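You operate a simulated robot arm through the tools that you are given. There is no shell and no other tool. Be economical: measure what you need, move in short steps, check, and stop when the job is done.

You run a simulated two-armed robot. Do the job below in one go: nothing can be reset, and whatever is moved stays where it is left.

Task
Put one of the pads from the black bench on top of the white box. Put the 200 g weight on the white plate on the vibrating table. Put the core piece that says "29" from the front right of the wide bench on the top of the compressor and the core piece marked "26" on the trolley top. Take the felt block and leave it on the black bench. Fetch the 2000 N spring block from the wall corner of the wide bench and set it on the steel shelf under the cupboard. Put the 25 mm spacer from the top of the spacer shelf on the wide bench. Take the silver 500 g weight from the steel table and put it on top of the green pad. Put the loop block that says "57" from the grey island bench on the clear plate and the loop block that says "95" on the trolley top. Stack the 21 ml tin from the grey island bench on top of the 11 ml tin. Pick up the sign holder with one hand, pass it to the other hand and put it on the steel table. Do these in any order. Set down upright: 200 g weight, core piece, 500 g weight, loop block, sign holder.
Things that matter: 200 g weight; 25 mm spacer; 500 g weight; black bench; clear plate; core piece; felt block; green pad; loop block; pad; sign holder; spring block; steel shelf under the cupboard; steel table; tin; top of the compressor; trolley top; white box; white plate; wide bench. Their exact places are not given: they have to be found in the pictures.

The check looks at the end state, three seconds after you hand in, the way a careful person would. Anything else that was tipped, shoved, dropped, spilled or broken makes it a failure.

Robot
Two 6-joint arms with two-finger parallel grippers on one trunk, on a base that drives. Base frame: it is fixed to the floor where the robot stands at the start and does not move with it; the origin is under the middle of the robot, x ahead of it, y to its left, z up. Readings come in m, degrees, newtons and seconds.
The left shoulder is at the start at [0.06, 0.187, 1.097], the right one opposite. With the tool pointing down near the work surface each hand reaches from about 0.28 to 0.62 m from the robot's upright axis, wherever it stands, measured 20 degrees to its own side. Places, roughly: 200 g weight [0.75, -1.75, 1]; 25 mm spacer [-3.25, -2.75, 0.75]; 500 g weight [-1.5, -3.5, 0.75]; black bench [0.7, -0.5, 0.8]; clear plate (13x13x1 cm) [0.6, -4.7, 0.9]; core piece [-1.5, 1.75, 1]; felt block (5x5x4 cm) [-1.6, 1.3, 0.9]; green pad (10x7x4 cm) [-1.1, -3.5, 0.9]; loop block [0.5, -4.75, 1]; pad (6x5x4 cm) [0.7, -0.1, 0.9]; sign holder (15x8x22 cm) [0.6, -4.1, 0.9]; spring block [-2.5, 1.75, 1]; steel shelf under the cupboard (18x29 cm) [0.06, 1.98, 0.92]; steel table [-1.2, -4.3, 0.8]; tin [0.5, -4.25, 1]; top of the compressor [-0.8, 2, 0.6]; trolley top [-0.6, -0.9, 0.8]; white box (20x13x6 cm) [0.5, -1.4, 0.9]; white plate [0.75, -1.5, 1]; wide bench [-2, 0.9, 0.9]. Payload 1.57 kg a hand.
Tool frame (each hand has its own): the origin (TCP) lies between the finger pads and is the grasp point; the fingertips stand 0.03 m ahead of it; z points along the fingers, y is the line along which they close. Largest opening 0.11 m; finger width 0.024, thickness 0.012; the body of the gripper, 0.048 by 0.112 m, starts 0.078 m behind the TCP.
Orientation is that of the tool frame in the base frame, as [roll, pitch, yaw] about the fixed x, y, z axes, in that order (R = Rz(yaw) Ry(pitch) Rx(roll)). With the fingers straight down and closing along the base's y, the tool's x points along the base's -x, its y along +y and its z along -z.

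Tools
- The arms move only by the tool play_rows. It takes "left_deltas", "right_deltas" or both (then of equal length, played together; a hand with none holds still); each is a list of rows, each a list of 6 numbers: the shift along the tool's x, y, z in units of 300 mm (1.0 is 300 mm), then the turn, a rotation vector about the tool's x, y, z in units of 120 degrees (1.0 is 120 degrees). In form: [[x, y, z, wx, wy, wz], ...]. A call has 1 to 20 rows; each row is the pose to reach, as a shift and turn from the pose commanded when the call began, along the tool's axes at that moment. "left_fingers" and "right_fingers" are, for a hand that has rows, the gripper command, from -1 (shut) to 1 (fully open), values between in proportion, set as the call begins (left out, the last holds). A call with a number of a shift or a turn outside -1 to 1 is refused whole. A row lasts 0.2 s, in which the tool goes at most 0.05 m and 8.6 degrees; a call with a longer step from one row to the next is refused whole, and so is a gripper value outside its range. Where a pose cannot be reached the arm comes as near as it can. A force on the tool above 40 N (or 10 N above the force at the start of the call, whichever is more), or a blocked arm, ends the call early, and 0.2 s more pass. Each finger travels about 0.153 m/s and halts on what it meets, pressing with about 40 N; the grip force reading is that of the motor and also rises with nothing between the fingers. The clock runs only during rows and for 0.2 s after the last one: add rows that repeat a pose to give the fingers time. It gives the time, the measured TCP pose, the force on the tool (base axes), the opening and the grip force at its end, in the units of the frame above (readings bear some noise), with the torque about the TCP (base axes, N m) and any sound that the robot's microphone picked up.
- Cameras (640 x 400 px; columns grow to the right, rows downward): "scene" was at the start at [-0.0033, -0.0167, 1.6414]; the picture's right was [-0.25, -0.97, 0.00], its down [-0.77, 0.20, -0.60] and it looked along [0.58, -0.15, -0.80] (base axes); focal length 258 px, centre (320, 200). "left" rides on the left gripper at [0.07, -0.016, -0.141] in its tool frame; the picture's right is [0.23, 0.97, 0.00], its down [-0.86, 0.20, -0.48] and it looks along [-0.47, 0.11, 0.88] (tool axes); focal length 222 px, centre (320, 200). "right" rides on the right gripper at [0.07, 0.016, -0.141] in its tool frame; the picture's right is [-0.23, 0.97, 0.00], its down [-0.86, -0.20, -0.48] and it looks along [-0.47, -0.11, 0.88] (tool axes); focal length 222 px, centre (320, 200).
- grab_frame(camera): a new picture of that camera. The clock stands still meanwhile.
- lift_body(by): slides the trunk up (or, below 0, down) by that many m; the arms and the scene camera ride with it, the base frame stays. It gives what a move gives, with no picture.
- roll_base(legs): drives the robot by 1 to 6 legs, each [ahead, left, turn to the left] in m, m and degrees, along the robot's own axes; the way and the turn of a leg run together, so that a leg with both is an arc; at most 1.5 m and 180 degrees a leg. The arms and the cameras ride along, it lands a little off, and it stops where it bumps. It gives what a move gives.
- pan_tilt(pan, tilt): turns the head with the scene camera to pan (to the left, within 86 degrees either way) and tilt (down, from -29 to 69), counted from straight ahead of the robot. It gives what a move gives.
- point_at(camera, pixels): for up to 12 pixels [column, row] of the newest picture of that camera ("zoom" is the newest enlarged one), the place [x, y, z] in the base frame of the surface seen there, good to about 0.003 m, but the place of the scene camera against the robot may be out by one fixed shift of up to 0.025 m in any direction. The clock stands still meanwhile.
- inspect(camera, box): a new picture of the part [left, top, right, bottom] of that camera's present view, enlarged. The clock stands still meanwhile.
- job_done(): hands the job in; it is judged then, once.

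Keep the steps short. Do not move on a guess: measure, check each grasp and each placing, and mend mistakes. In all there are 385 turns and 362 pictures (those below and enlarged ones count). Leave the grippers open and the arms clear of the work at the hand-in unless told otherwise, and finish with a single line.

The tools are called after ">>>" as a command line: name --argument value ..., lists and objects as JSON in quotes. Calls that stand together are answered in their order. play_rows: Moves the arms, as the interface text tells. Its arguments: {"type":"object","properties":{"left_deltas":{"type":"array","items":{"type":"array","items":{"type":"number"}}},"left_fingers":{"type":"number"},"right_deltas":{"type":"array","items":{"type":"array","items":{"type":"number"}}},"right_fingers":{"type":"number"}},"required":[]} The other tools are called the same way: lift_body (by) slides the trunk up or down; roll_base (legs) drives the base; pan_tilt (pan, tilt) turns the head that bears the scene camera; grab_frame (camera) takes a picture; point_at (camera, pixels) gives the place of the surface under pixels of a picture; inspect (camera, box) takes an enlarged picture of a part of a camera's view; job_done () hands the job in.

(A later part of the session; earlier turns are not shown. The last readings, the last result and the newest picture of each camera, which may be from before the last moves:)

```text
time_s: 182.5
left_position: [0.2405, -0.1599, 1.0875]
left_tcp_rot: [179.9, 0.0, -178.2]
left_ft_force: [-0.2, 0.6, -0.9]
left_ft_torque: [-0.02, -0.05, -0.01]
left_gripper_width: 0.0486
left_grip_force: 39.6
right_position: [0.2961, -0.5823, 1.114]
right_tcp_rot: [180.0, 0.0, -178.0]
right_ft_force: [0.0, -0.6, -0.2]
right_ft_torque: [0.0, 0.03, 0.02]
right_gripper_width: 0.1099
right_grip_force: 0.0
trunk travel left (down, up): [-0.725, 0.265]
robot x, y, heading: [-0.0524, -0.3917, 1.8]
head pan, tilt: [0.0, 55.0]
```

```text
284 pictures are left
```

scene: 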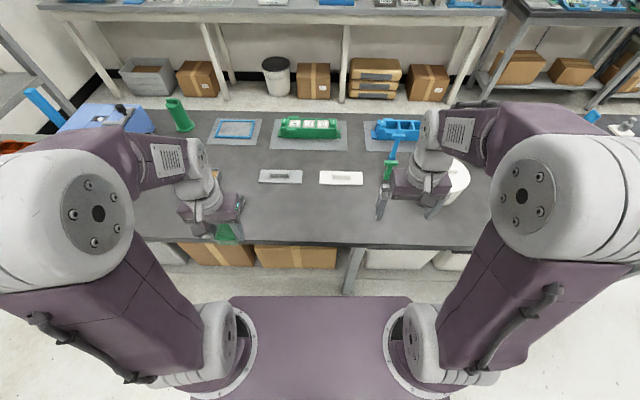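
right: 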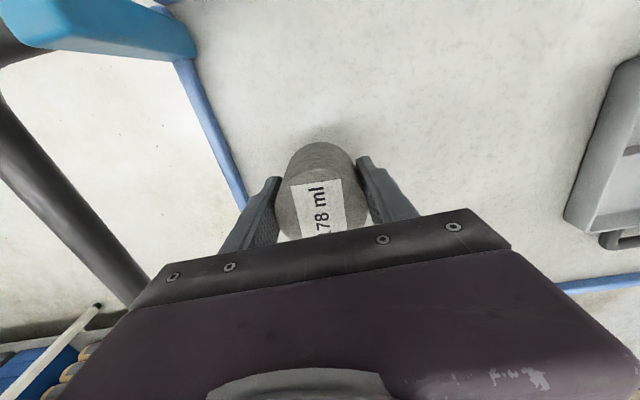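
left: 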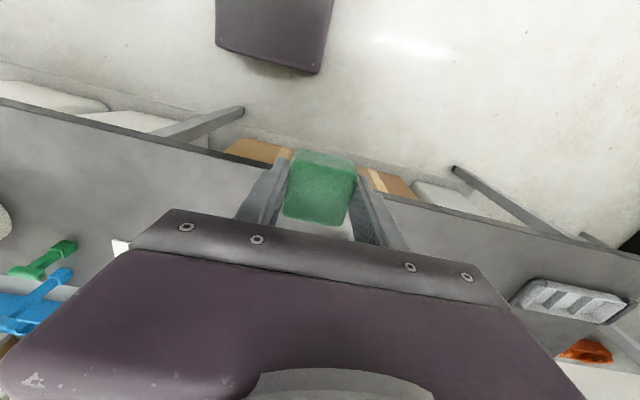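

>>> roll_base --legs '[[0.15, 0, -1.8]]'

>>> play_rows --left_deltas '[[-0.1, -0.1, 0, 0, 0, 0], [-0.2, -0.2, 0, 0, 0, 0], [-0.2, -0.2, 0.15, 0, 0, 0], [-0.2, -0.2, 0.3, 0, 0, 0], [-0.2, -0.2, 0.45, 0, 0, 0], [-0.2, -0.2, 0.55, 0, 0, 0], [-0.2, -0.2, 0.55, 0, 0, 0]]'

>>> grab_frame --camera "left"

```text
time_s: 183.9
left_position: [0.3935, -0.1659, 1.0866]
left_tcp_rot: [-179.9, 0.0, -179.9]
left_ft_force: [-0.5, -1.0, 0.2]
left_ft_torque: [0.01, -0.02, -0.01]
left_gripper_width: 0.0487
left_grip_force: 39.8
right_position: [0.4367, -0.5907, 1.1139]
right_tcp_rot: [180.0, 0.0, -179.9]
right_ft_force: [0.9, 0.3, -0.2]
right_ft_torque: [-0.01, 0.02, 0.02]
right_gripper_width: 0.1102
right_grip_force: 0.1
trunk travel left (down, up): [-0.725, 0.265]
robot x, y, heading: [0.0939, -0.3908, 0.2]
head pan, tilt: [0.0, 55.0]
```

```text
time_s: 185.5
left_position: [0.4542, -0.2266, 0.921]
left_tcp_rot: [180.0, 0.0, -179.9]
left_ft_force: [0.5, 0.6, -0.4]
left_ft_torque: [-0.03, 0.0, 0.01]
left_gripper_width: 0.0488
left_grip_force: 39.5
right_position: [0.4373, -0.5903, 1.1139]
right_tcp_rot: [180.0, 0.0, -179.9]
right_ft_force: [-0.2, -0.7, -0.1]
right_ft_torque: [-0.01, -0.02, 0.0]
right_gripper_width: 0.1098
right_grip_force: 0.0
trunk travel left (down, up): [-0.725, 0.265]
robot x, y, heading: [0.0959, -0.3894, 0.3]
head pan, tilt: [0.0, 55.0]
```

```text
283 pictures are left
```

left: 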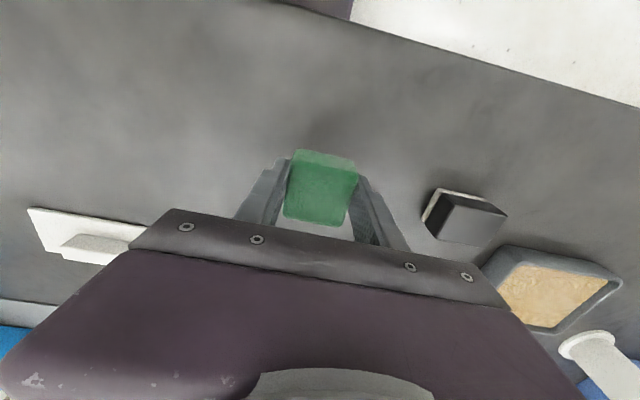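

>>> play_rows --left_deltas '[[0, 0, 0.1, 0, 0, 0], [0, 0, 0.145, 0, 0, 0], [0, 0, 0.153, 0, 0, 0], [0, 0, 0.153, 0, 0, 0]]'

>>> play_rows --left_deltas '[[0, 0, 0, 0, 0, 0], [0, 0, 0, 0, 0, 0], [0, 0, -0.1, 0, 0, 0], [0, 0, -0.25, 0, 0, 0], [0, 0, -0.4, 0, 0, 0], [0, 0, -0.55, 0, 0, 0], [0.1, 0.1, -0.7, 0, 0, 0], [0.2, 0.2, -0.7, 0, 0, 0], [0.3, 0.3, -0.7, 0, 0, 0], [0.3, 0.3, -0.7, 0, 0, 0]]' --left_fingers 1

>>> grab_frame --camera "left"

```text
time_s: 186.5
left_position: [0.4556, -0.2254, 0.8754]
left_tcp_rot: [180.0, 0.1, -179.9]
left_ft_force: [-0.2, -0.4, 0.1]
left_ft_torque: [0.02, 0.02, 0.01]
left_gripper_width: 0.0485
left_grip_force: 40.0
right_position: [0.4377, -0.5902, 1.1131]
right_tcp_rot: [180.0, 0.0, -180.0]
right_ft_force: [-0.5, -0.1, -0.6]
right_ft_torque: [0.03, 0.0, 0.0]
right_gripper_width: 0.1097
right_grip_force: 0.1
trunk travel left (down, up): [-0.725, 0.265]
robot x, y, heading: [0.0905, -0.388, -0.1]
head pan, tilt: [0.0, 55.0]
```

```text
refused: row 7 steps farther than a row can; nothing moved
```

```text
282 pictures are left
```

left: 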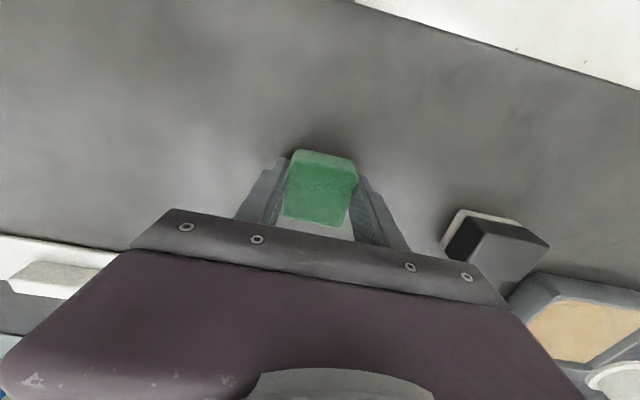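

>>> play_rows --left_deltas '[[0, 0, 0.005, 0, 0, 0], [0, 0, 0.005, 0, 0, 0], [0, 0, 0.0, 0, 0, 0], [0, 0, -0.12, 0, 0, 0], [0, 0, -0.26, 0, 0, 0], [0, 0, -0.4, 0, 0, 0], [0, 0, -0.55, 0, 0, 0], [0, 0, -0.7, 0, 0, 0], [0.1, 0.1, -0.7, 0, 0, 0], [0.2, 0.2, -0.7, 0, 0, 0], [0.2, 0.3, -0.7, 0, 0, 0], [0.2, 0.3, -0.7, 0, 0, 0]]' --left_fingers 0.3

>>> grab_frame --camera "left"

>>> pan_tilt --pan 80 --tilt 30

>>> grab_frame --camera "scene"

```text
time_s: 189.1
left_position: [0.3943, -0.1376, 1.0855]
left_tcp_rot: [180.0, 0.0, -179.9]
left_ft_force: [-0.8, 0.3, 0.5]
left_ft_torque: [0.05, -0.01, 0.02]
left_gripper_width: 0.0716
left_grip_force: 0.0
right_position: [0.4387, -0.5896, 1.1122]
right_tcp_rot: [180.0, 0.0, -179.9]
right_ft_force: [0.2, -0.5, 0.7]
right_ft_torque: [0.01, 0.01, -0.02]
right_gripper_width: 0.1103
right_grip_force: 0.0
trunk travel left (down, up): [-0.725, 0.265]
robot x, y, heading: [0.0945, -0.3922, 0.0]
head pan, tilt: [0.0, 55.0]
```

```text
281 pictures are left
```

left: 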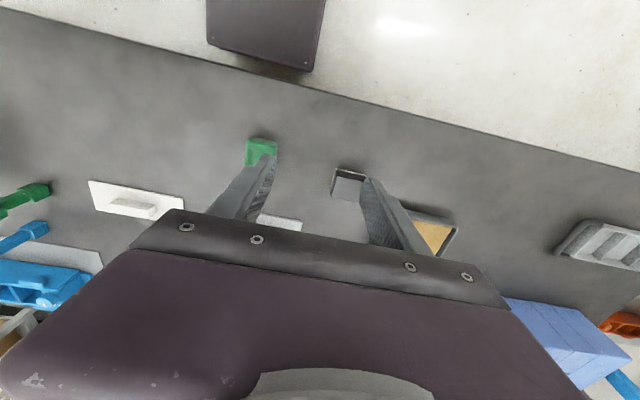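

```text
time_s: 190.6
left_position: [0.3951, -0.1371, 1.0854]
left_tcp_rot: [179.9, 0.0, -179.9]
left_ft_force: [-0.4, -1.2, 0.5]
left_ft_torque: [-0.02, 0.01, -0.01]
left_gripper_width: 0.0713
left_grip_force: 0.1
right_position: [0.4376, -0.5889, 1.1129]
right_tcp_rot: [-180.0, 0.0, -179.9]
right_ft_force: [0.6, 0.3, -0.3]
right_ft_torque: [-0.01, 0.03, -0.01]
right_gripper_width: 0.1101
right_grip_force: 0.0
trunk travel left (down, up): [-0.725, 0.265]
robot x, y, heading: [0.0929, -0.3908, -0.2]
head pan, tilt: [80.0, 30.0]
```

```text
280 pictures are left
```

scene: 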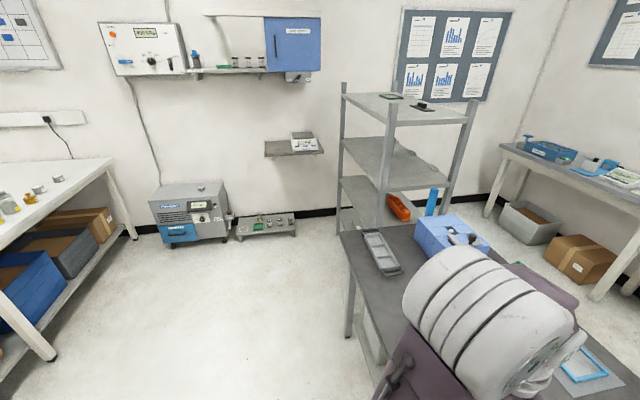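

Felt block is on the black bench. Next, drive south toward the island bench and look.

>>> roll_base --legs '[[-0.03, 0, 0], [0, -1.4, 0], [0, -1.0, 0]]'

>>> pan_tilt --pan -60 --tilt 25

>>> grab_frame --camera "scene"

>>> pan_tilt --pan -86 --tilt 20

>>> grab_frame --camera "scene"

```text
time_s: 202.8
left_position: [0.3847, -2.5498, 1.0854]
left_tcp_rot: [180.0, 0.0, 179.8]
left_ft_force: [0.1, 0.7, -0.1]
left_ft_torque: [0.0, 0.02, 0.01]
left_gripper_width: 0.0714
left_grip_force: 0.0
right_position: [0.4261, -3.0033, 1.1132]
right_tcp_rot: [179.9, 0.0, 180.0]
right_ft_force: [-0.1, -0.4, -0.2]
right_ft_torque: [0.02, -0.01, -0.01]
right_gripper_width: 0.1098
right_grip_force: 0.1
trunk travel left (down, up): [-0.725, 0.265]
robot x, y, heading: [0.0835, -2.8014, 0.4]
head pan, tilt: [80.0, 30.0]
```

```text
time_s: 205.1
left_position: [0.3867, -2.5499, 1.086]
left_tcp_rot: [180.0, 0.0, 179.8]
left_ft_force: [0.3, 0.4, 0.4]
left_ft_torque: [-0.01, 0.0, 0.0]
left_gripper_width: 0.0712
left_grip_force: 0.0
right_position: [0.4261, -3.0024, 1.1136]
right_tcp_rot: [-180.0, 0.1, 179.8]
right_ft_force: [0.5, 0.0, 0.5]
right_ft_torque: [-0.01, 0.0, 0.01]
right_gripper_width: 0.1097
right_grip_force: 0.1
trunk travel left (down, up): [-0.725, 0.265]
robot x, y, heading: [0.0843, -2.798, -0.0]
head pan, tilt: [-60.0, 25.0]
```

```text
279 pictures are left
```

scene: 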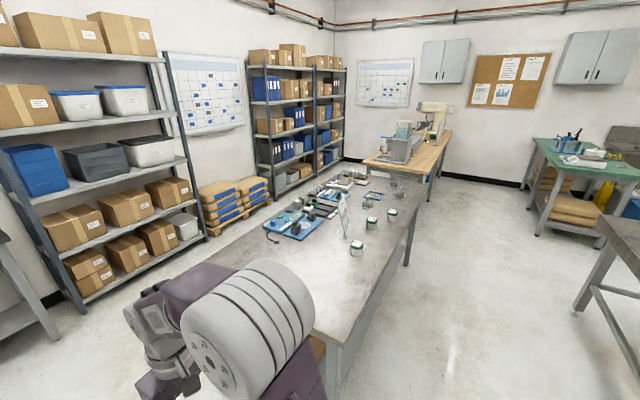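

```text
time_s: 206.0
left_position: [0.3854, -2.5504, 1.0853]
left_tcp_rot: [-180.0, 0.1, 179.8]
left_ft_force: [-0.1, 0.3, -1.1]
left_ft_torque: [0.01, 0.01, 0.01]
left_gripper_width: 0.0715
left_grip_force: 0.1
right_position: [0.426, -3.002, 1.1128]
right_tcp_rot: [-180.0, 0.0, 179.9]
right_ft_force: [0.0, 0.2, -0.5]
right_ft_torque: [-0.01, -0.01, -0.01]
right_gripper_width: 0.1101
right_grip_force: 0.0
trunk travel left (down, up): [-0.725, 0.265]
robot x, y, heading: [0.0828, -2.7986, -0.1]
head pan, tilt: [-85.9, 20.0]
```

```text
278 pictures are left
```

scene: 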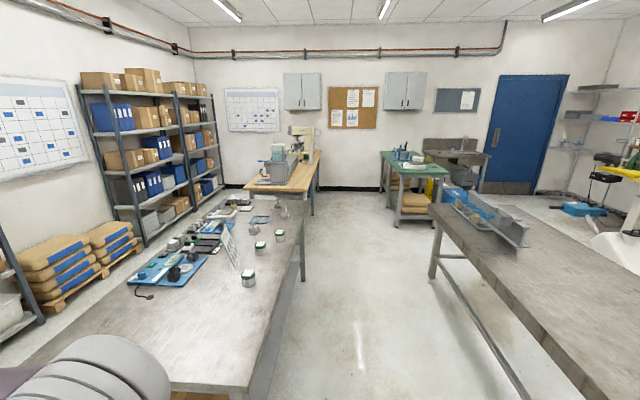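

>>> inspect --camera "scene" --box '[120, 180, 320, 305]'

>>> point_at --camera "scene" --pixels '[[248, 280], [260, 248], [280, 237], [235, 250], [240, 380], [280, 300], [300, 235], [440, 215], [520, 360], [450, 290], [232, 268], [265, 215]]'

```text
3.20 times, centred on (220, 242) of scene
```

zoom: 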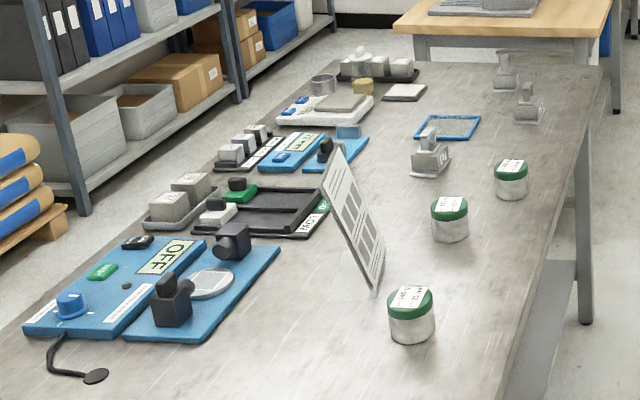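

```text
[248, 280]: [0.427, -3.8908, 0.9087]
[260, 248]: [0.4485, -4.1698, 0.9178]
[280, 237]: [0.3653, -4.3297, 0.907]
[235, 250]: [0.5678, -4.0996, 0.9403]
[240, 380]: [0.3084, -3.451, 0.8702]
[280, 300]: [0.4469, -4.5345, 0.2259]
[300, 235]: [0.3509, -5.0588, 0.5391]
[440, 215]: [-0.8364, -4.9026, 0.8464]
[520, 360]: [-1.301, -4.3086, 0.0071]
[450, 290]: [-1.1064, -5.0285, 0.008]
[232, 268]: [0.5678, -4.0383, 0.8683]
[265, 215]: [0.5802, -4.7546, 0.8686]
```

>>> roll_base --legs '[[-0.1, 0, 0], [0, -1.3, 0]]'

>>> pan_tilt --pan 0 --tilt 45

>>> grab_frame --camera "scene"

>>> pan_tilt --pan -45 --tilt 45

>>> grab_frame --camera "scene"

```text
time_s: 213.2
left_position: [0.2819, -3.8325, 1.0859]
left_tcp_rot: [-180.0, -0.1, 179.6]
left_ft_force: [1.0, 0.9, 0.3]
left_ft_torque: [-0.01, 0.01, 0.04]
left_gripper_width: 0.0714
left_grip_force: 0.1
right_position: [0.3195, -4.2867, 1.1131]
right_tcp_rot: [-179.9, -0.1, 179.6]
right_ft_force: [-0.7, -0.4, -0.4]
right_ft_torque: [-0.03, 0.02, 0.0]
right_gripper_width: 0.1099
right_grip_force: 0.1
trunk travel left (down, up): [-0.725, 0.265]
robot x, y, heading: [-0.0238, -4.0841, -0.4]
head pan, tilt: [-85.9, 20.0]
```

```text
time_s: 214.8
left_position: [0.2817, -3.8349, 1.0848]
left_tcp_rot: [179.9, 0.0, 179.6]
left_ft_force: [-0.1, -0.4, -0.3]
left_ft_torque: [-0.03, -0.02, 0.02]
left_gripper_width: 0.0716
left_grip_force: 0.1
right_position: [0.3212, -4.2873, 1.1124]
right_tcp_rot: [180.0, 0.1, 179.6]
right_ft_force: [0.8, 0.3, 0.5]
right_ft_torque: [-0.02, 0.0, -0.02]
right_gripper_width: 0.1102
right_grip_force: 0.2
trunk travel left (down, up): [-0.725, 0.265]
robot x, y, heading: [-0.024, -4.083, -0.3]
head pan, tilt: [0.0, 45.0]
```

```text
276 pictures are left
```

scene: 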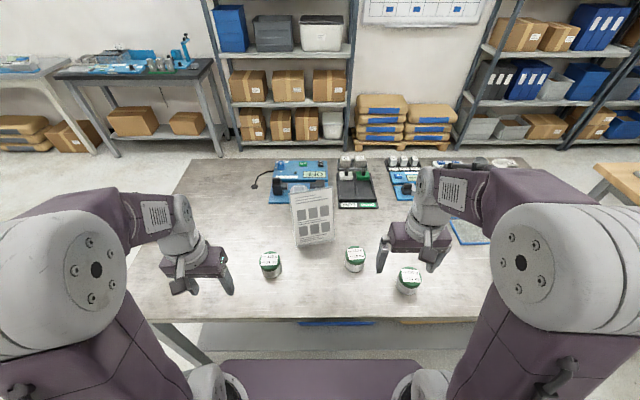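

```text
time_s: 215.9
left_position: [0.2811, -3.8343, 1.0852]
left_tcp_rot: [180.0, 0.0, 179.7]
left_ft_force: [-0.2, 0.7, -0.4]
left_ft_torque: [0.0, -0.02, 0.03]
left_gripper_width: 0.0716
left_grip_force: 0.0
right_position: [0.3194, -4.2879, 1.1131]
right_tcp_rot: [180.0, 0.0, 179.6]
right_ft_force: [-1.0, 0.3, 0.1]
right_ft_torque: [0.01, 0.01, 0.03]
right_gripper_width: 0.1098
right_grip_force: 0.0
trunk travel left (down, up): [-0.725, 0.265]
robot x, y, heading: [-0.0219, -4.084, -0.2]
head pan, tilt: [-45.0, 45.0]
```

```text
275 pictures are left
```

scene: 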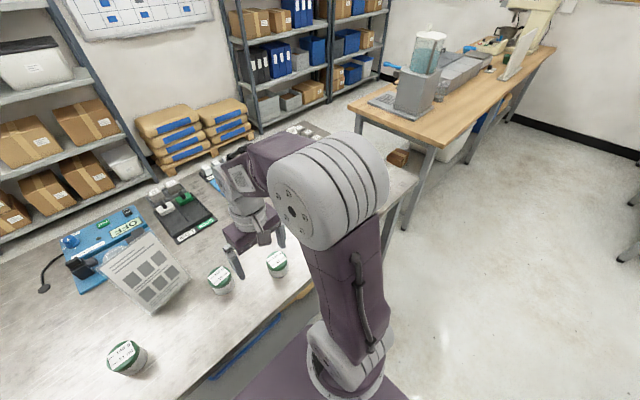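

>>> pan_tilt --pan 0 --tilt 50

>>> inspect --camera "scene" --box '[240, 150, 440, 275]'

>>> point_at --camera "zoom" --pixels '[[95, 238], [370, 225], [545, 290], [240, 95], [235, 50], [240, 160], [190, 200], [320, 185], [185, 60], [310, 50], [200, 230], [90, 260]]'

>>> grab_frame --camera "right"

```text
time_s: 217.0
left_position: [0.2813, -3.8331, 1.0868]
left_tcp_rot: [-179.9, 0.0, 179.6]
left_ft_force: [0.3, 0.6, 0.4]
left_ft_torque: [0.01, 0.02, 0.0]
left_gripper_width: 0.0715
left_grip_force: 0.1
right_position: [0.3195, -4.2879, 1.1136]
right_tcp_rot: [-179.9, 0.1, 179.7]
right_ft_force: [0.0, -0.2, 0.8]
right_ft_torque: [0.04, -0.01, 0.0]
right_gripper_width: 0.1102
right_grip_force: 0.1
trunk travel left (down, up): [-0.725, 0.265]
robot x, y, heading: [-0.0229, -4.0842, -0.3]
head pan, tilt: [0.0, 50.0]
```

```text
3.20 times, centred on (340, 212) of scene
```

zoom: 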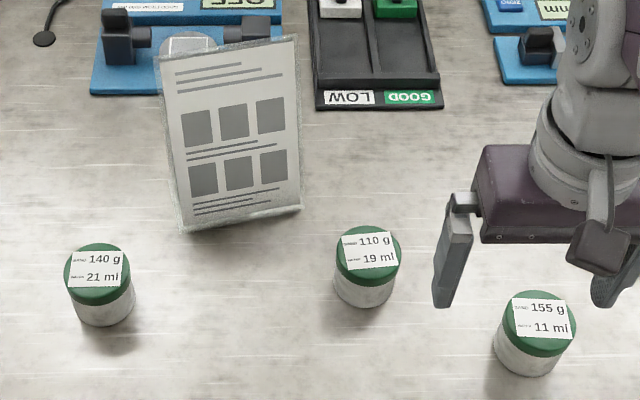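

```text
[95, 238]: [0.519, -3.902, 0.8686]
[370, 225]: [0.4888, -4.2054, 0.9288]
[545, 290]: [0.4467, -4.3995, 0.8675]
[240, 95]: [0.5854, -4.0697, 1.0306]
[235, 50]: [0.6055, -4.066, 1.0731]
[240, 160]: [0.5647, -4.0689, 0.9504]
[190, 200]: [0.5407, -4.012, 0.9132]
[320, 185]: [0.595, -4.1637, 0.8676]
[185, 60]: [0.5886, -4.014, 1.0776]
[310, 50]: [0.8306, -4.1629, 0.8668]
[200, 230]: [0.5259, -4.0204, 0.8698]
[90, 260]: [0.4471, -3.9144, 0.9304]
```

```text
273 pictures are left
```

right: 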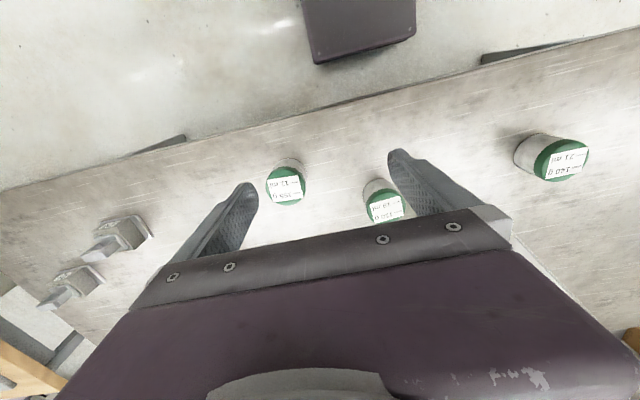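

>>> grab_frame --camera "left"

>>> point_at --camera "right" --pixels '[[285, 188], [268, 188], [303, 185], [285, 172], [288, 204], [384, 207], [567, 160]]'

```text
272 pictures are left
```

left: 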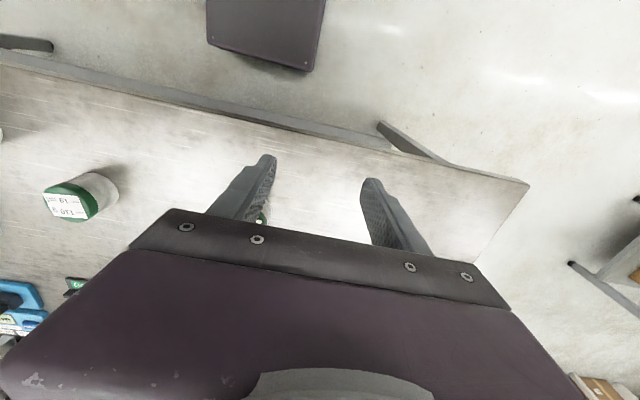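

```text
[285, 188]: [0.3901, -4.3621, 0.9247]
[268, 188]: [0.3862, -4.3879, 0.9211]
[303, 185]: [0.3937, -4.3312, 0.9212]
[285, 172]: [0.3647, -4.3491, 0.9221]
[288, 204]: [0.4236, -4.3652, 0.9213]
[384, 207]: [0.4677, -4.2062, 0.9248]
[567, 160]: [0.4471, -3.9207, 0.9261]
```

Hover the left hand over the 21 ml tin (≈(0.455,-3.918)).

>>> play_rows --left_deltas '[[-0.145, -0.07, 0, 0, 0, 0], [-0.29, -0.14, 0, 0, 0, 0], [-0.435, -0.21, 0, 0, 0, 0], [-0.578, -0.28, 0, 0, 0, 0], [-0.578, -0.28, 0.15, 0, 0, 0], [-0.578, -0.28, 0.3, 0, 0, 0], [-0.578, -0.28, 0.3, 0, 0, 0]]' --left_fingers 0.7

>>> grab_frame --camera "left"

```text
time_s: 218.6
left_position: [0.4532, -3.918, 0.9946]
left_tcp_rot: [180.0, 0.0, 179.6]
left_ft_force: [0.0, -0.2, -0.3]
left_ft_torque: [0.0, 0.0, 0.0]
left_gripper_width: 0.0936
left_grip_force: 0.0
right_position: [0.3203, -4.2866, 1.1138]
right_tcp_rot: [180.0, 0.0, 179.7]
right_ft_force: [0.6, -0.2, 1.0]
right_ft_torque: [0.02, 0.01, 0.0]
right_gripper_width: 0.11
right_grip_force: 0.1
trunk travel left (down, up): [-0.725, 0.265]
robot x, y, heading: [-0.0239, -4.0819, -0.5]
head pan, tilt: [0.0, 50.0]
```

```text
271 pictures are left
```

left: 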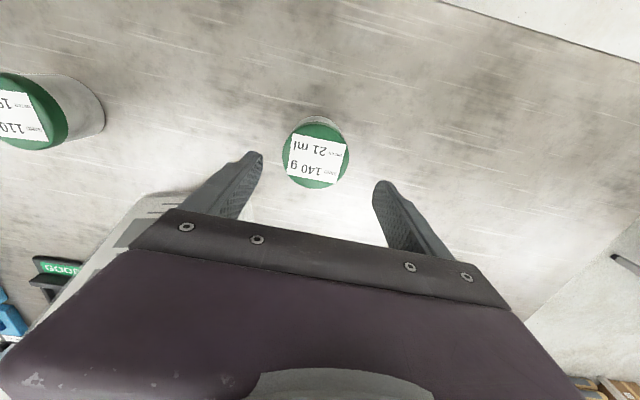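

>>> point_at --camera "left" --pixels '[[316, 155], [284, 152], [347, 157], [318, 124], [313, 186]]'

```text
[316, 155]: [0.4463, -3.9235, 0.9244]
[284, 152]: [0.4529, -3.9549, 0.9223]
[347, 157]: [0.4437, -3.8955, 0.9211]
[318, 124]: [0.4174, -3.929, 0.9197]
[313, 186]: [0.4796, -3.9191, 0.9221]
```

>>> play_rows --left_deltas '[[0.016, -0.023, 0, 0, 0, 0], [0.016, -0.023, 0.15, 0, 0, 0], [0.016, -0.023, 0.299, 0, 0, 0], [0.016, -0.023, 0.299, 0, 0, 0]]'

>>> play_rows --left_deltas '[[0, 0, 0, 0, 0, 0], [0, 0, 0, 0, 0, 0], [0, 0, 0, 0, 0, 0]]' --left_fingers -1

>>> play_rows --left_deltas '[[0, 0, -0.1, 0, 0, 0], [0, 0, -0.25, 0, 0, 0], [0, 0, -0.4, 0, 0, 0], [0, 0, -0.55, 0, 0, 0], [0, 0, -0.65, 0, 0, 0], [0.15, 0, -0.65, 0, 0, 0], [0.3, 0, -0.65, 0, 0, 0], [0.3, 0, -0.65, 0, 0, 0]]'

>>> grab_frame --camera "left"

```text
time_s: 219.6
left_position: [0.4482, -3.9266, 0.905]
left_tcp_rot: [-180.0, -0.1, 179.6]
left_ft_force: [-0.1, -0.1, 0.0]
left_ft_torque: [0.0, 0.03, 0.0]
left_gripper_width: 0.0935
left_grip_force: 0.1
right_position: [0.3197, -4.2877, 1.1134]
right_tcp_rot: [-180.0, 0.0, 179.7]
right_ft_force: [0.3, -0.4, 0.0]
right_ft_torque: [-0.04, 0.0, 0.01]
right_gripper_width: 0.1098
right_grip_force: 0.0
trunk travel left (down, up): [-0.725, 0.265]
robot x, y, heading: [-0.0238, -4.0819, -0.4]
head pan, tilt: [0.0, 50.0]
```

```text
time_s: 220.4
left_position: [0.4493, -3.9257, 0.9072]
left_tcp_rot: [179.9, 0.0, 179.6]
left_ft_force: [-1.6, 1.0, 0.2]
left_ft_torque: [-0.06, -0.04, -0.02]
left_gripper_width: 0.0674
left_grip_force: 40.0
right_position: [0.3195, -4.2856, 1.114]
right_tcp_rot: [-180.0, 0.0, 179.8]
right_ft_force: [0.5, 0.3, -0.4]
right_ft_torque: [0.03, 0.02, 0.0]
right_gripper_width: 0.11
right_grip_force: 0.0
trunk travel left (down, up): [-0.725, 0.265]
robot x, y, heading: [-0.021, -4.0832, -0.2]
head pan, tilt: [0.0, 50.0]
```

```text
time_s: 222.2
left_position: [0.3596, -3.922, 1.0988]
left_tcp_rot: [-180.0, -0.1, 179.6]
left_ft_force: [-0.2, -0.1, -2.5]
left_ft_torque: [-0.02, 0.05, -0.04]
left_gripper_width: 0.0672
left_grip_force: 40.1
right_position: [0.3215, -4.2869, 1.1127]
right_tcp_rot: [-180.0, -0.1, 179.6]
right_ft_force: [0.1, -0.5, 0.1]
right_ft_torque: [-0.02, 0.01, 0.0]
right_gripper_width: 0.11
right_grip_force: 0.0
trunk travel left (down, up): [-0.725, 0.265]
robot x, y, heading: [-0.0238, -4.0829, -0.4]
head pan, tilt: [0.0, 50.0]
```

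```text
270 pictures are left
```

left: 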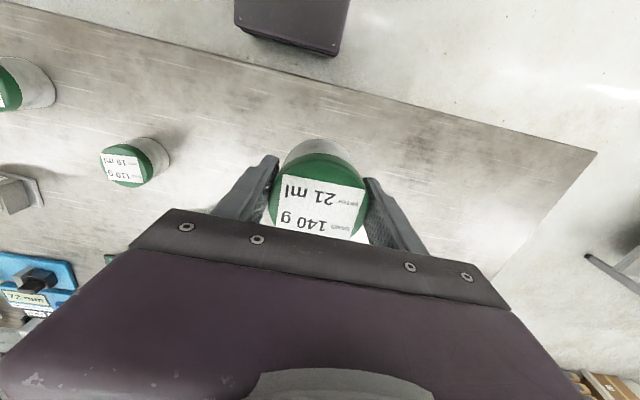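

Tin held. Drive 0.4 m right so the left hand reaches the 11 ml tin.

>>> roll_base --legs '[[0, -0.4, 0.3]]'

>>> grab_frame --camera "left"

>>> grab_frame --camera "scene"

```text
time_s: 224.7
left_position: [0.3576, -4.319, 1.0998]
left_tcp_rot: [180.0, -0.1, 179.8]
left_ft_force: [-0.3, 0.0, -3.1]
left_ft_torque: [-0.02, 0.02, 0.02]
left_gripper_width: 0.0677
left_grip_force: 40.0
right_position: [0.3168, -4.6835, 1.1127]
right_tcp_rot: [-179.9, 0.0, 179.7]
right_ft_force: [0.2, 0.3, -0.4]
right_ft_torque: [0.03, -0.01, -0.02]
right_gripper_width: 0.1099
right_grip_force: 0.0
trunk travel left (down, up): [-0.725, 0.265]
robot x, y, heading: [-0.0271, -4.4787, 0.0]
head pan, tilt: [0.0, 50.0]
```

```text
269 pictures are left
```

left: 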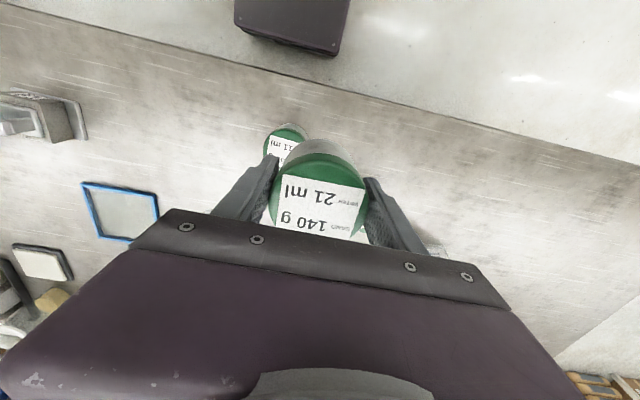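

```text
268 pictures are left
```

scene: 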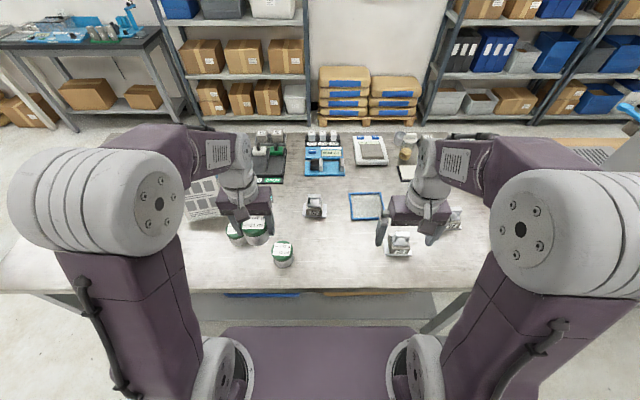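

>>> grab_frame --camera "right"

>>> inspect --camera "scene" --box '[200, 190, 360, 290]'

>>> point_at --camera "zoom" --pixels '[[330, 230], [293, 230], [367, 228], [330, 212], [332, 254], [220, 170]]'

```text
267 pictures are left
```

right: 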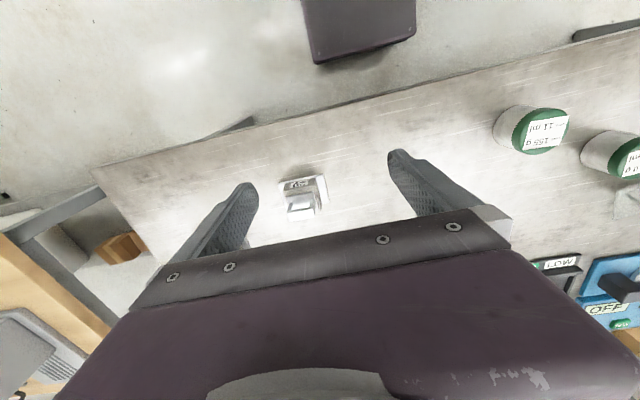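

```text
4.00 times, centred on (280, 240) of scene
```

zoom: 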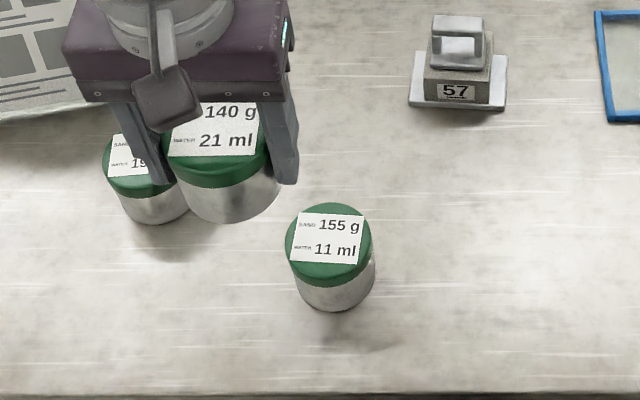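

```text
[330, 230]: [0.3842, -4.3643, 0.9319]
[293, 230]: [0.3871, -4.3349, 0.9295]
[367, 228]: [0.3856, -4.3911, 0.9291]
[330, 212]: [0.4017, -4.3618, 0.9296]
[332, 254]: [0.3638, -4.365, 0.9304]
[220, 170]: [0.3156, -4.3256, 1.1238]
```

>>> play_rows --left_deltas '[[-0.06, -0.07, 0, 0, 0, 0], [-0.113, -0.14, 0, 0, 0, 0], [-0.113, -0.14, 0.14, 0, 0, 0], [-0.113, -0.14, 0.28, 0, 0, 0], [-0.113, -0.14, 0.38, 0, 0, 0], [-0.113, -0.14, 0.38, 0, 0, 0]]'

>>> inspect --camera "right" --box '[460, 60, 640, 172]'

>>> inspect --camera "scene" --box '[220, 190, 340, 290]'

```text
time_s: 226.1
left_position: [0.3909, -4.3617, 0.9855]
left_tcp_rot: [-180.0, 0.0, 179.7]
left_ft_force: [-0.3, -0.7, -2.6]
left_ft_torque: [0.01, 0.0, -0.03]
left_gripper_width: 0.0673
left_grip_force: 39.8
right_position: [0.317, -4.6843, 1.1127]
right_tcp_rot: [-179.9, -0.1, 179.7]
right_ft_force: [-1.1, -0.1, 0.6]
right_ft_torque: [0.0, 0.0, 0.0]
right_gripper_width: 0.11
right_grip_force: 0.0
trunk travel left (down, up): [-0.725, 0.265]
robot x, y, heading: [-0.0234, -4.4801, -0.2]
head pan, tilt: [0.0, 50.0]
```

```text
3.56 times, centred on (550, 116) of right
```

zoom: 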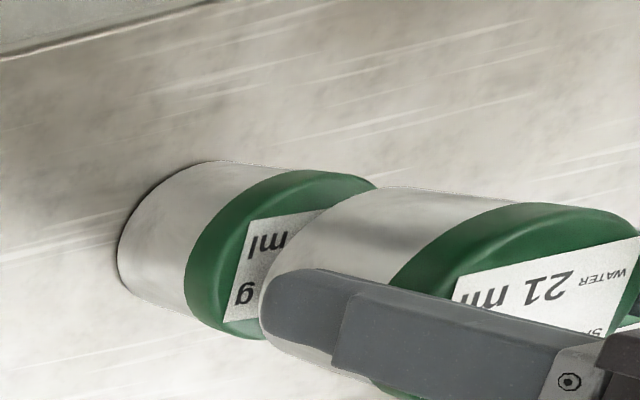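

```text
4.00 times, centred on (280, 240) of scene
```

zoom: 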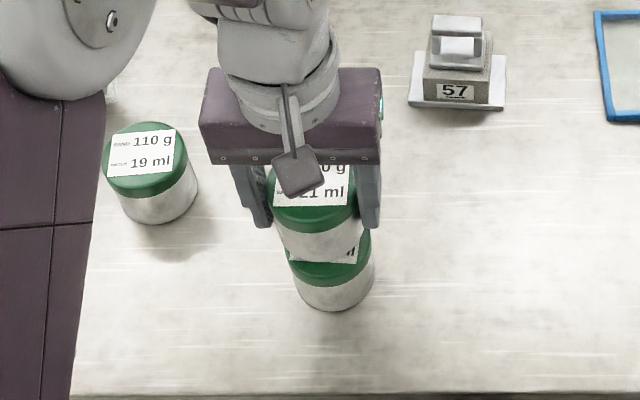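

>>> play_rows --left_deltas '[[0, 0, 0.04, 0, 0, 0], [0, 0, 0.058, 0, 0, 0], [0, 0, 0.058, 0, 0, 0]]'

>>> inspect --camera "right" --box '[460, 60, 640, 172]'

>>> inspect --camera "scene" --box '[220, 190, 340, 290]'

```text
time_s: 226.9
left_position: [0.3897, -4.3631, 0.9685]
left_tcp_rot: [-180.0, 0.1, 179.7]
left_ft_force: [0.4, 0.1, 1.7]
left_ft_torque: [-0.05, -0.05, -0.01]
left_gripper_width: 0.0676
left_grip_force: 40.4
right_position: [0.3173, -4.6839, 1.1129]
right_tcp_rot: [180.0, 0.0, 179.8]
right_ft_force: [0.5, -0.2, -0.3]
right_ft_torque: [0.0, -0.02, -0.01]
right_gripper_width: 0.1098
right_grip_force: 0.0
trunk travel left (down, up): [-0.725, 0.265]
robot x, y, heading: [-0.023, -4.4856, -0.1]
head pan, tilt: [0.0, 50.0]
```

```text
3.56 times, centred on (550, 116) of right
```

zoom: 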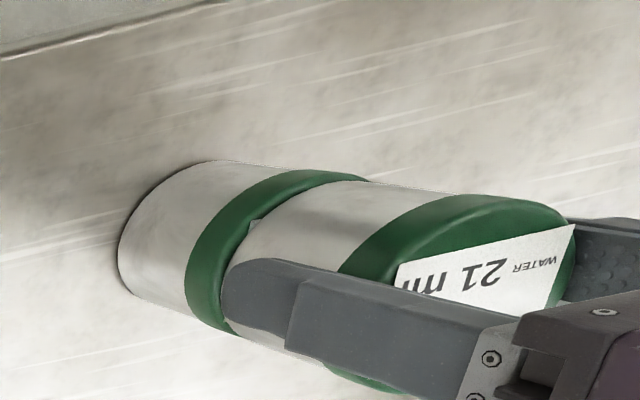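

```text
4.00 times, centred on (280, 240) of scene
```

zoom: 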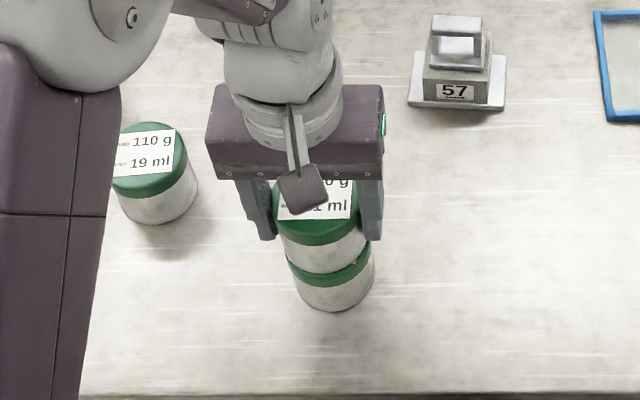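

Contact made, aligned. Release and rise.

>>> play_rows --left_deltas '[[0, 0, 0, 0, 0, 0], [0, 0, 0, 0, 0, 0], [0, 0, -0.05, 0, 0, 0], [0, 0, -0.15, 0, 0, 0], [0, 0, -0.3, 0, 0, 0], [0, 0, -0.45, 0, 0, 0], [0, 0, -0.55, 0, 0, 0], [0, 0, -0.55, 0, 0, 0]]' --left_fingers 0.9

>>> grab_frame --camera "left"

>>> inspect --camera "right" --box '[460, 60, 640, 172]'

```text
time_s: 228.7
left_position: [0.3919, -4.3614, 1.1323]
left_tcp_rot: [-180.0, 0.0, 179.7]
left_ft_force: [1.1, 0.0, -1.0]
left_ft_torque: [0.0, 0.0, -0.01]
left_gripper_width: 0.1044
left_grip_force: 0.0
right_position: [0.3179, -4.6846, 1.1121]
right_tcp_rot: [180.0, 0.0, 179.7]
right_ft_force: [-0.3, -0.2, -1.3]
right_ft_torque: [-0.03, 0.01, -0.02]
right_gripper_width: 0.11
right_grip_force: 0.0
trunk travel left (down, up): [-0.725, 0.265]
robot x, y, heading: [-0.0241, -4.4806, -0.2]
head pan, tilt: [0.0, 50.0]
```

```text
261 pictures are left
```

left: 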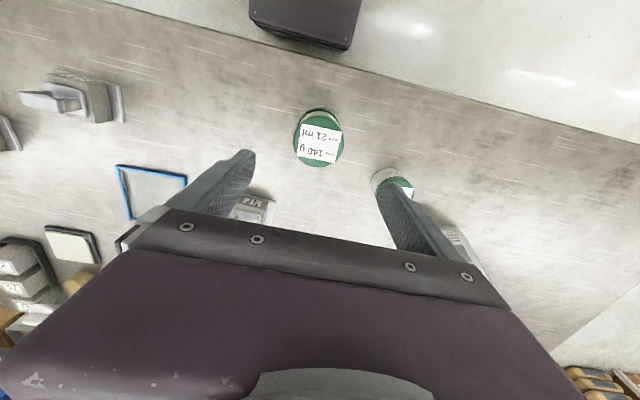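

```text
3.56 times, centred on (550, 116) of right
```

zoom: 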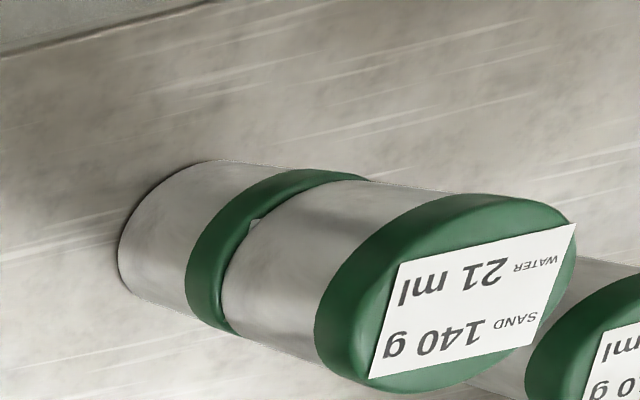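

Stack is good. Now find loop blocks 57 and 95.

>>> inspect --camera "scene" --box '[290, 160, 490, 285]'

>>> inspect --camera "right" --box '[240, 150, 400, 250]'

>>> inspect --camera "left" --box '[0, 60, 200, 185]'

```text
3.20 times, centred on (390, 222) of scene
```

zoom: 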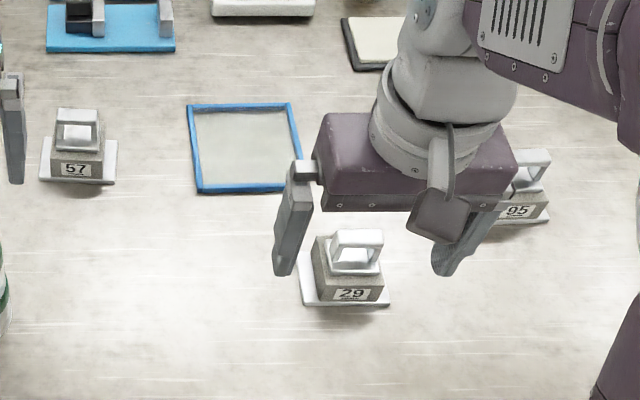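

```text
4.00 times, centred on (320, 200) of right
```

zoom: 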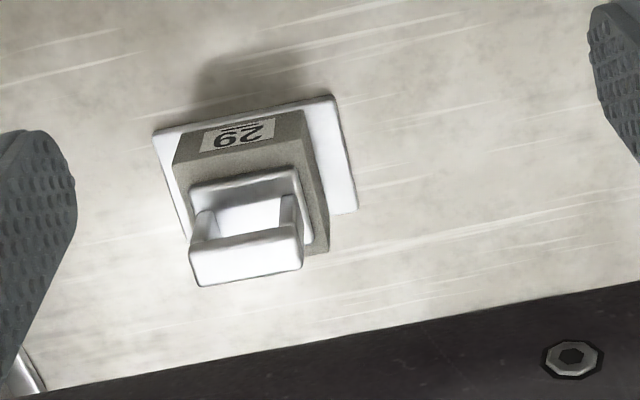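

```text
3.20 times, centred on (100, 122) of left
```

zoom: 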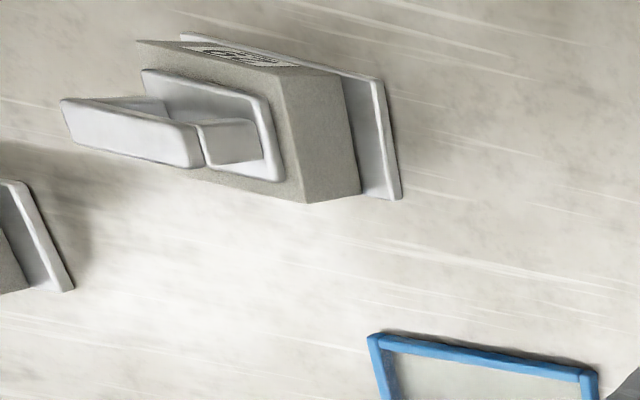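

>>> inspect --camera "scene" --box '[290, 180, 370, 230]'

>>> point_at --camera "zoom" --pixels '[[60, 165], [205, 170], [60, 210], [200, 225], [85, 180], [185, 180], [90, 140], [180, 140], [130, 100], [90, 100], [180, 105], [130, 200]]'

>>> point_at --camera "scene" --pixels '[[352, 195], [380, 193], [384, 219], [355, 221], [367, 207]]'

```text
8.00 times, centred on (330, 205) of scene
```

zoom: 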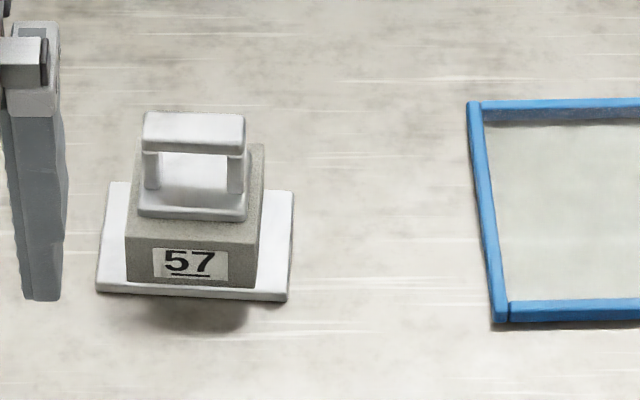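

```text
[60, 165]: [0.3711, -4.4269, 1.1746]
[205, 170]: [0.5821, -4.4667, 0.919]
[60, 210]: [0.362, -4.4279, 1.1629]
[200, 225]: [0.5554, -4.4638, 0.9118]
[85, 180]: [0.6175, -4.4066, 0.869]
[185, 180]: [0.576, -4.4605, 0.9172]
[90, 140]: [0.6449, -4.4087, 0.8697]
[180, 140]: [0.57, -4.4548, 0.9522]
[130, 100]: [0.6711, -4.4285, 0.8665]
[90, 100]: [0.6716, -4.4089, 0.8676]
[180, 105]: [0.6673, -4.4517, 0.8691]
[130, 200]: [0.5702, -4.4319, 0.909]
```

```text
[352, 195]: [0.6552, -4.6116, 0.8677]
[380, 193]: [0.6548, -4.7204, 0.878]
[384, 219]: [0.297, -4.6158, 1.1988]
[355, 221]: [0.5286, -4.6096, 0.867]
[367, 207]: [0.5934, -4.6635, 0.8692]
```

Block 57 ≈(0.586,-4.46); clear plate centre ≈(0.603,-4.674). Drive 0.15 m ahead.

>>> roll_base --legs '[[0.15, 0, 0]]'

>>> play_rows --left_deltas '[[-0.08, -0.12, 0, 0, 0, 0], [-0.12, -0.24, 0, 0, 0, 0], [-0.15, -0.33, 0, 0, 0, 0], [-0.15, -0.33, 0.12, 0, 0, 0], [-0.15, -0.33, 0.25, 0, 0, 0], [-0.15, -0.33, 0.25, 0, 0, 0]]' --left_fingers 1

>>> grab_frame --camera "left"

>>> grab_frame --camera "scene"

```text
time_s: 230.1
left_position: [0.5384, -4.3644, 1.1334]
left_tcp_rot: [-180.0, 0.1, 179.6]
left_ft_force: [0.0, -0.1, -0.1]
left_ft_torque: [-0.01, -0.06, 0.02]
left_gripper_width: 0.1046
left_grip_force: 0.0
right_position: [0.4638, -4.6869, 1.1147]
right_tcp_rot: [-180.0, 0.0, 179.6]
right_ft_force: [0.3, 0.9, -0.6]
right_ft_torque: [-0.01, 0.0, 0.01]
right_gripper_width: 0.1097
right_grip_force: 0.0
trunk travel left (down, up): [-0.725, 0.265]
robot x, y, heading: [0.12, -4.483, -0.3]
head pan, tilt: [0.0, 50.0]
```

```text
time_s: 231.5
left_position: [0.5844, -4.4632, 1.0592]
left_tcp_rot: [-180.0, -0.1, 179.5]
left_ft_force: [-0.2, 0.8, 0.1]
left_ft_torque: [0.01, 0.0, -0.01]
left_gripper_width: 0.1097
left_grip_force: 0.1
right_position: [0.4658, -4.6855, 1.1129]
right_tcp_rot: [180.0, 0.0, 179.6]
right_ft_force: [-0.8, 0.6, -0.7]
right_ft_torque: [-0.04, 0.0, -0.02]
right_gripper_width: 0.1099
right_grip_force: 0.0
trunk travel left (down, up): [-0.725, 0.265]
robot x, y, heading: [0.1244, -4.4834, -0.3]
head pan, tilt: [0.0, 50.0]
```

```text
255 pictures are left
```

left: 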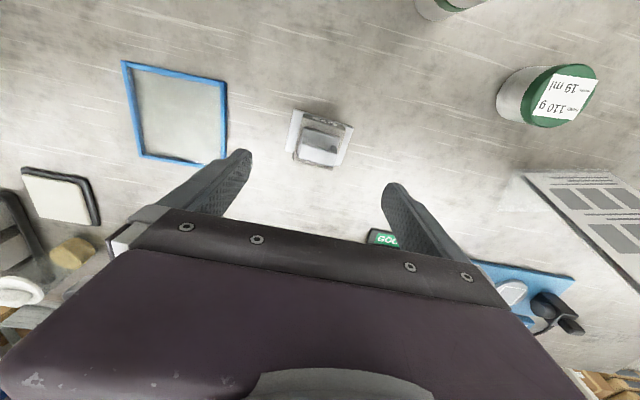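

```text
254 pictures are left
```

scene: 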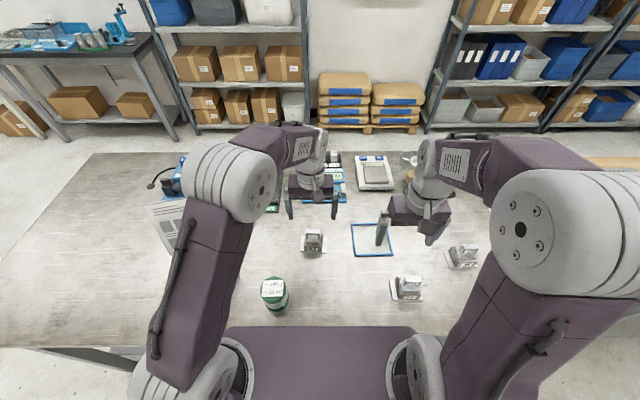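

>>> inspect --camera "left" --box '[270, 90, 370, 180]'

>>> point_at --camera "zoom" --pixels '[[300, 220], [300, 160], [200, 250], [400, 280], [220, 150], [420, 200], [160, 270], [480, 170], [300, 120], [310, 330], [180, 120], [290, 290]]'

>>> point_at --camera "left" --pixels '[[124, 66], [227, 84], [224, 165], [143, 157], [176, 115], [200, 120]]'

```text
4.44 times, centred on (320, 135) of left
```

zoom: 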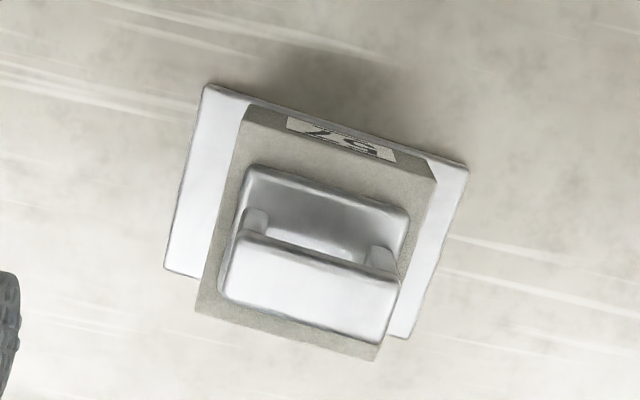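

```text
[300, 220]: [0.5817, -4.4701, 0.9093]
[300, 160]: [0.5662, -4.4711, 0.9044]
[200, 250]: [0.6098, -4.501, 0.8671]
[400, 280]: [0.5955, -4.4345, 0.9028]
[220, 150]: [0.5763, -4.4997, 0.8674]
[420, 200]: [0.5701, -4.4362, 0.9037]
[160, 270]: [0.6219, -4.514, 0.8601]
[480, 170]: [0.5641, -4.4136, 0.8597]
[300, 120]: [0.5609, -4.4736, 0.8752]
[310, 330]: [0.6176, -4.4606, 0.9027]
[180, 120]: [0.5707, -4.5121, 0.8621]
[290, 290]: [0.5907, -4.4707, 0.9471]
```

```text
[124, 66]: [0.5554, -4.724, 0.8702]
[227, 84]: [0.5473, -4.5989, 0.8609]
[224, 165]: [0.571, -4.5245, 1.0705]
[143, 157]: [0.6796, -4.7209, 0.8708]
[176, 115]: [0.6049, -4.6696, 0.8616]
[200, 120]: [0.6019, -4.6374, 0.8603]
```

>>> play_rows --left_deltas '[[-0.025, -0.004, 0.13, 0, 0, 0], [-0.025, -0.004, 0.26, 0, 0, 0], [-0.025, -0.004, 0.39, 0, 0, 0], [-0.025, -0.004, 0.5, 0, 0, 0], [-0.025, -0.004, 0.51, 0, 0, 0], [-0.025, -0.004, 0.51, 0, 0, 0]]'

>>> grab_frame --camera "left"

```text
time_s: 232.9
left_position: [0.5928, -4.4641, 0.9049]
left_tcp_rot: [-179.9, 0.0, 179.6]
left_ft_force: [-0.1, -0.1, 1.1]
left_ft_torque: [0.0, -0.01, -0.02]
left_gripper_width: 0.1098
left_grip_force: 0.1
right_position: [0.4663, -4.6859, 1.1145]
right_tcp_rot: [-180.0, 0.0, 179.4]
right_ft_force: [-0.1, 0.7, 0.3]
right_ft_torque: [0.0, 0.02, 0.0]
right_gripper_width: 0.1101
right_grip_force: 0.0
trunk travel left (down, up): [-0.725, 0.265]
robot x, y, heading: [0.1263, -4.484, -0.6]
head pan, tilt: [0.0, 50.0]
```

```text
252 pictures are left
```

left: 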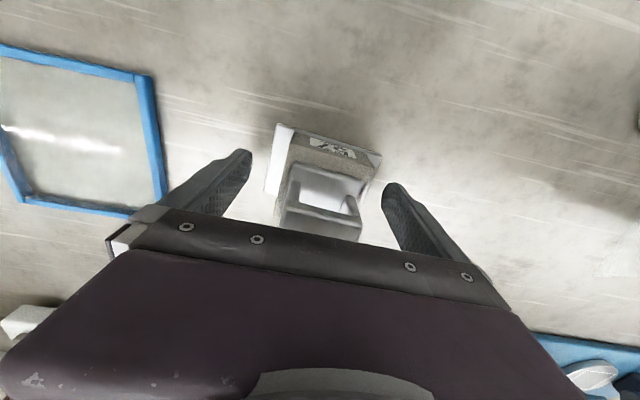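

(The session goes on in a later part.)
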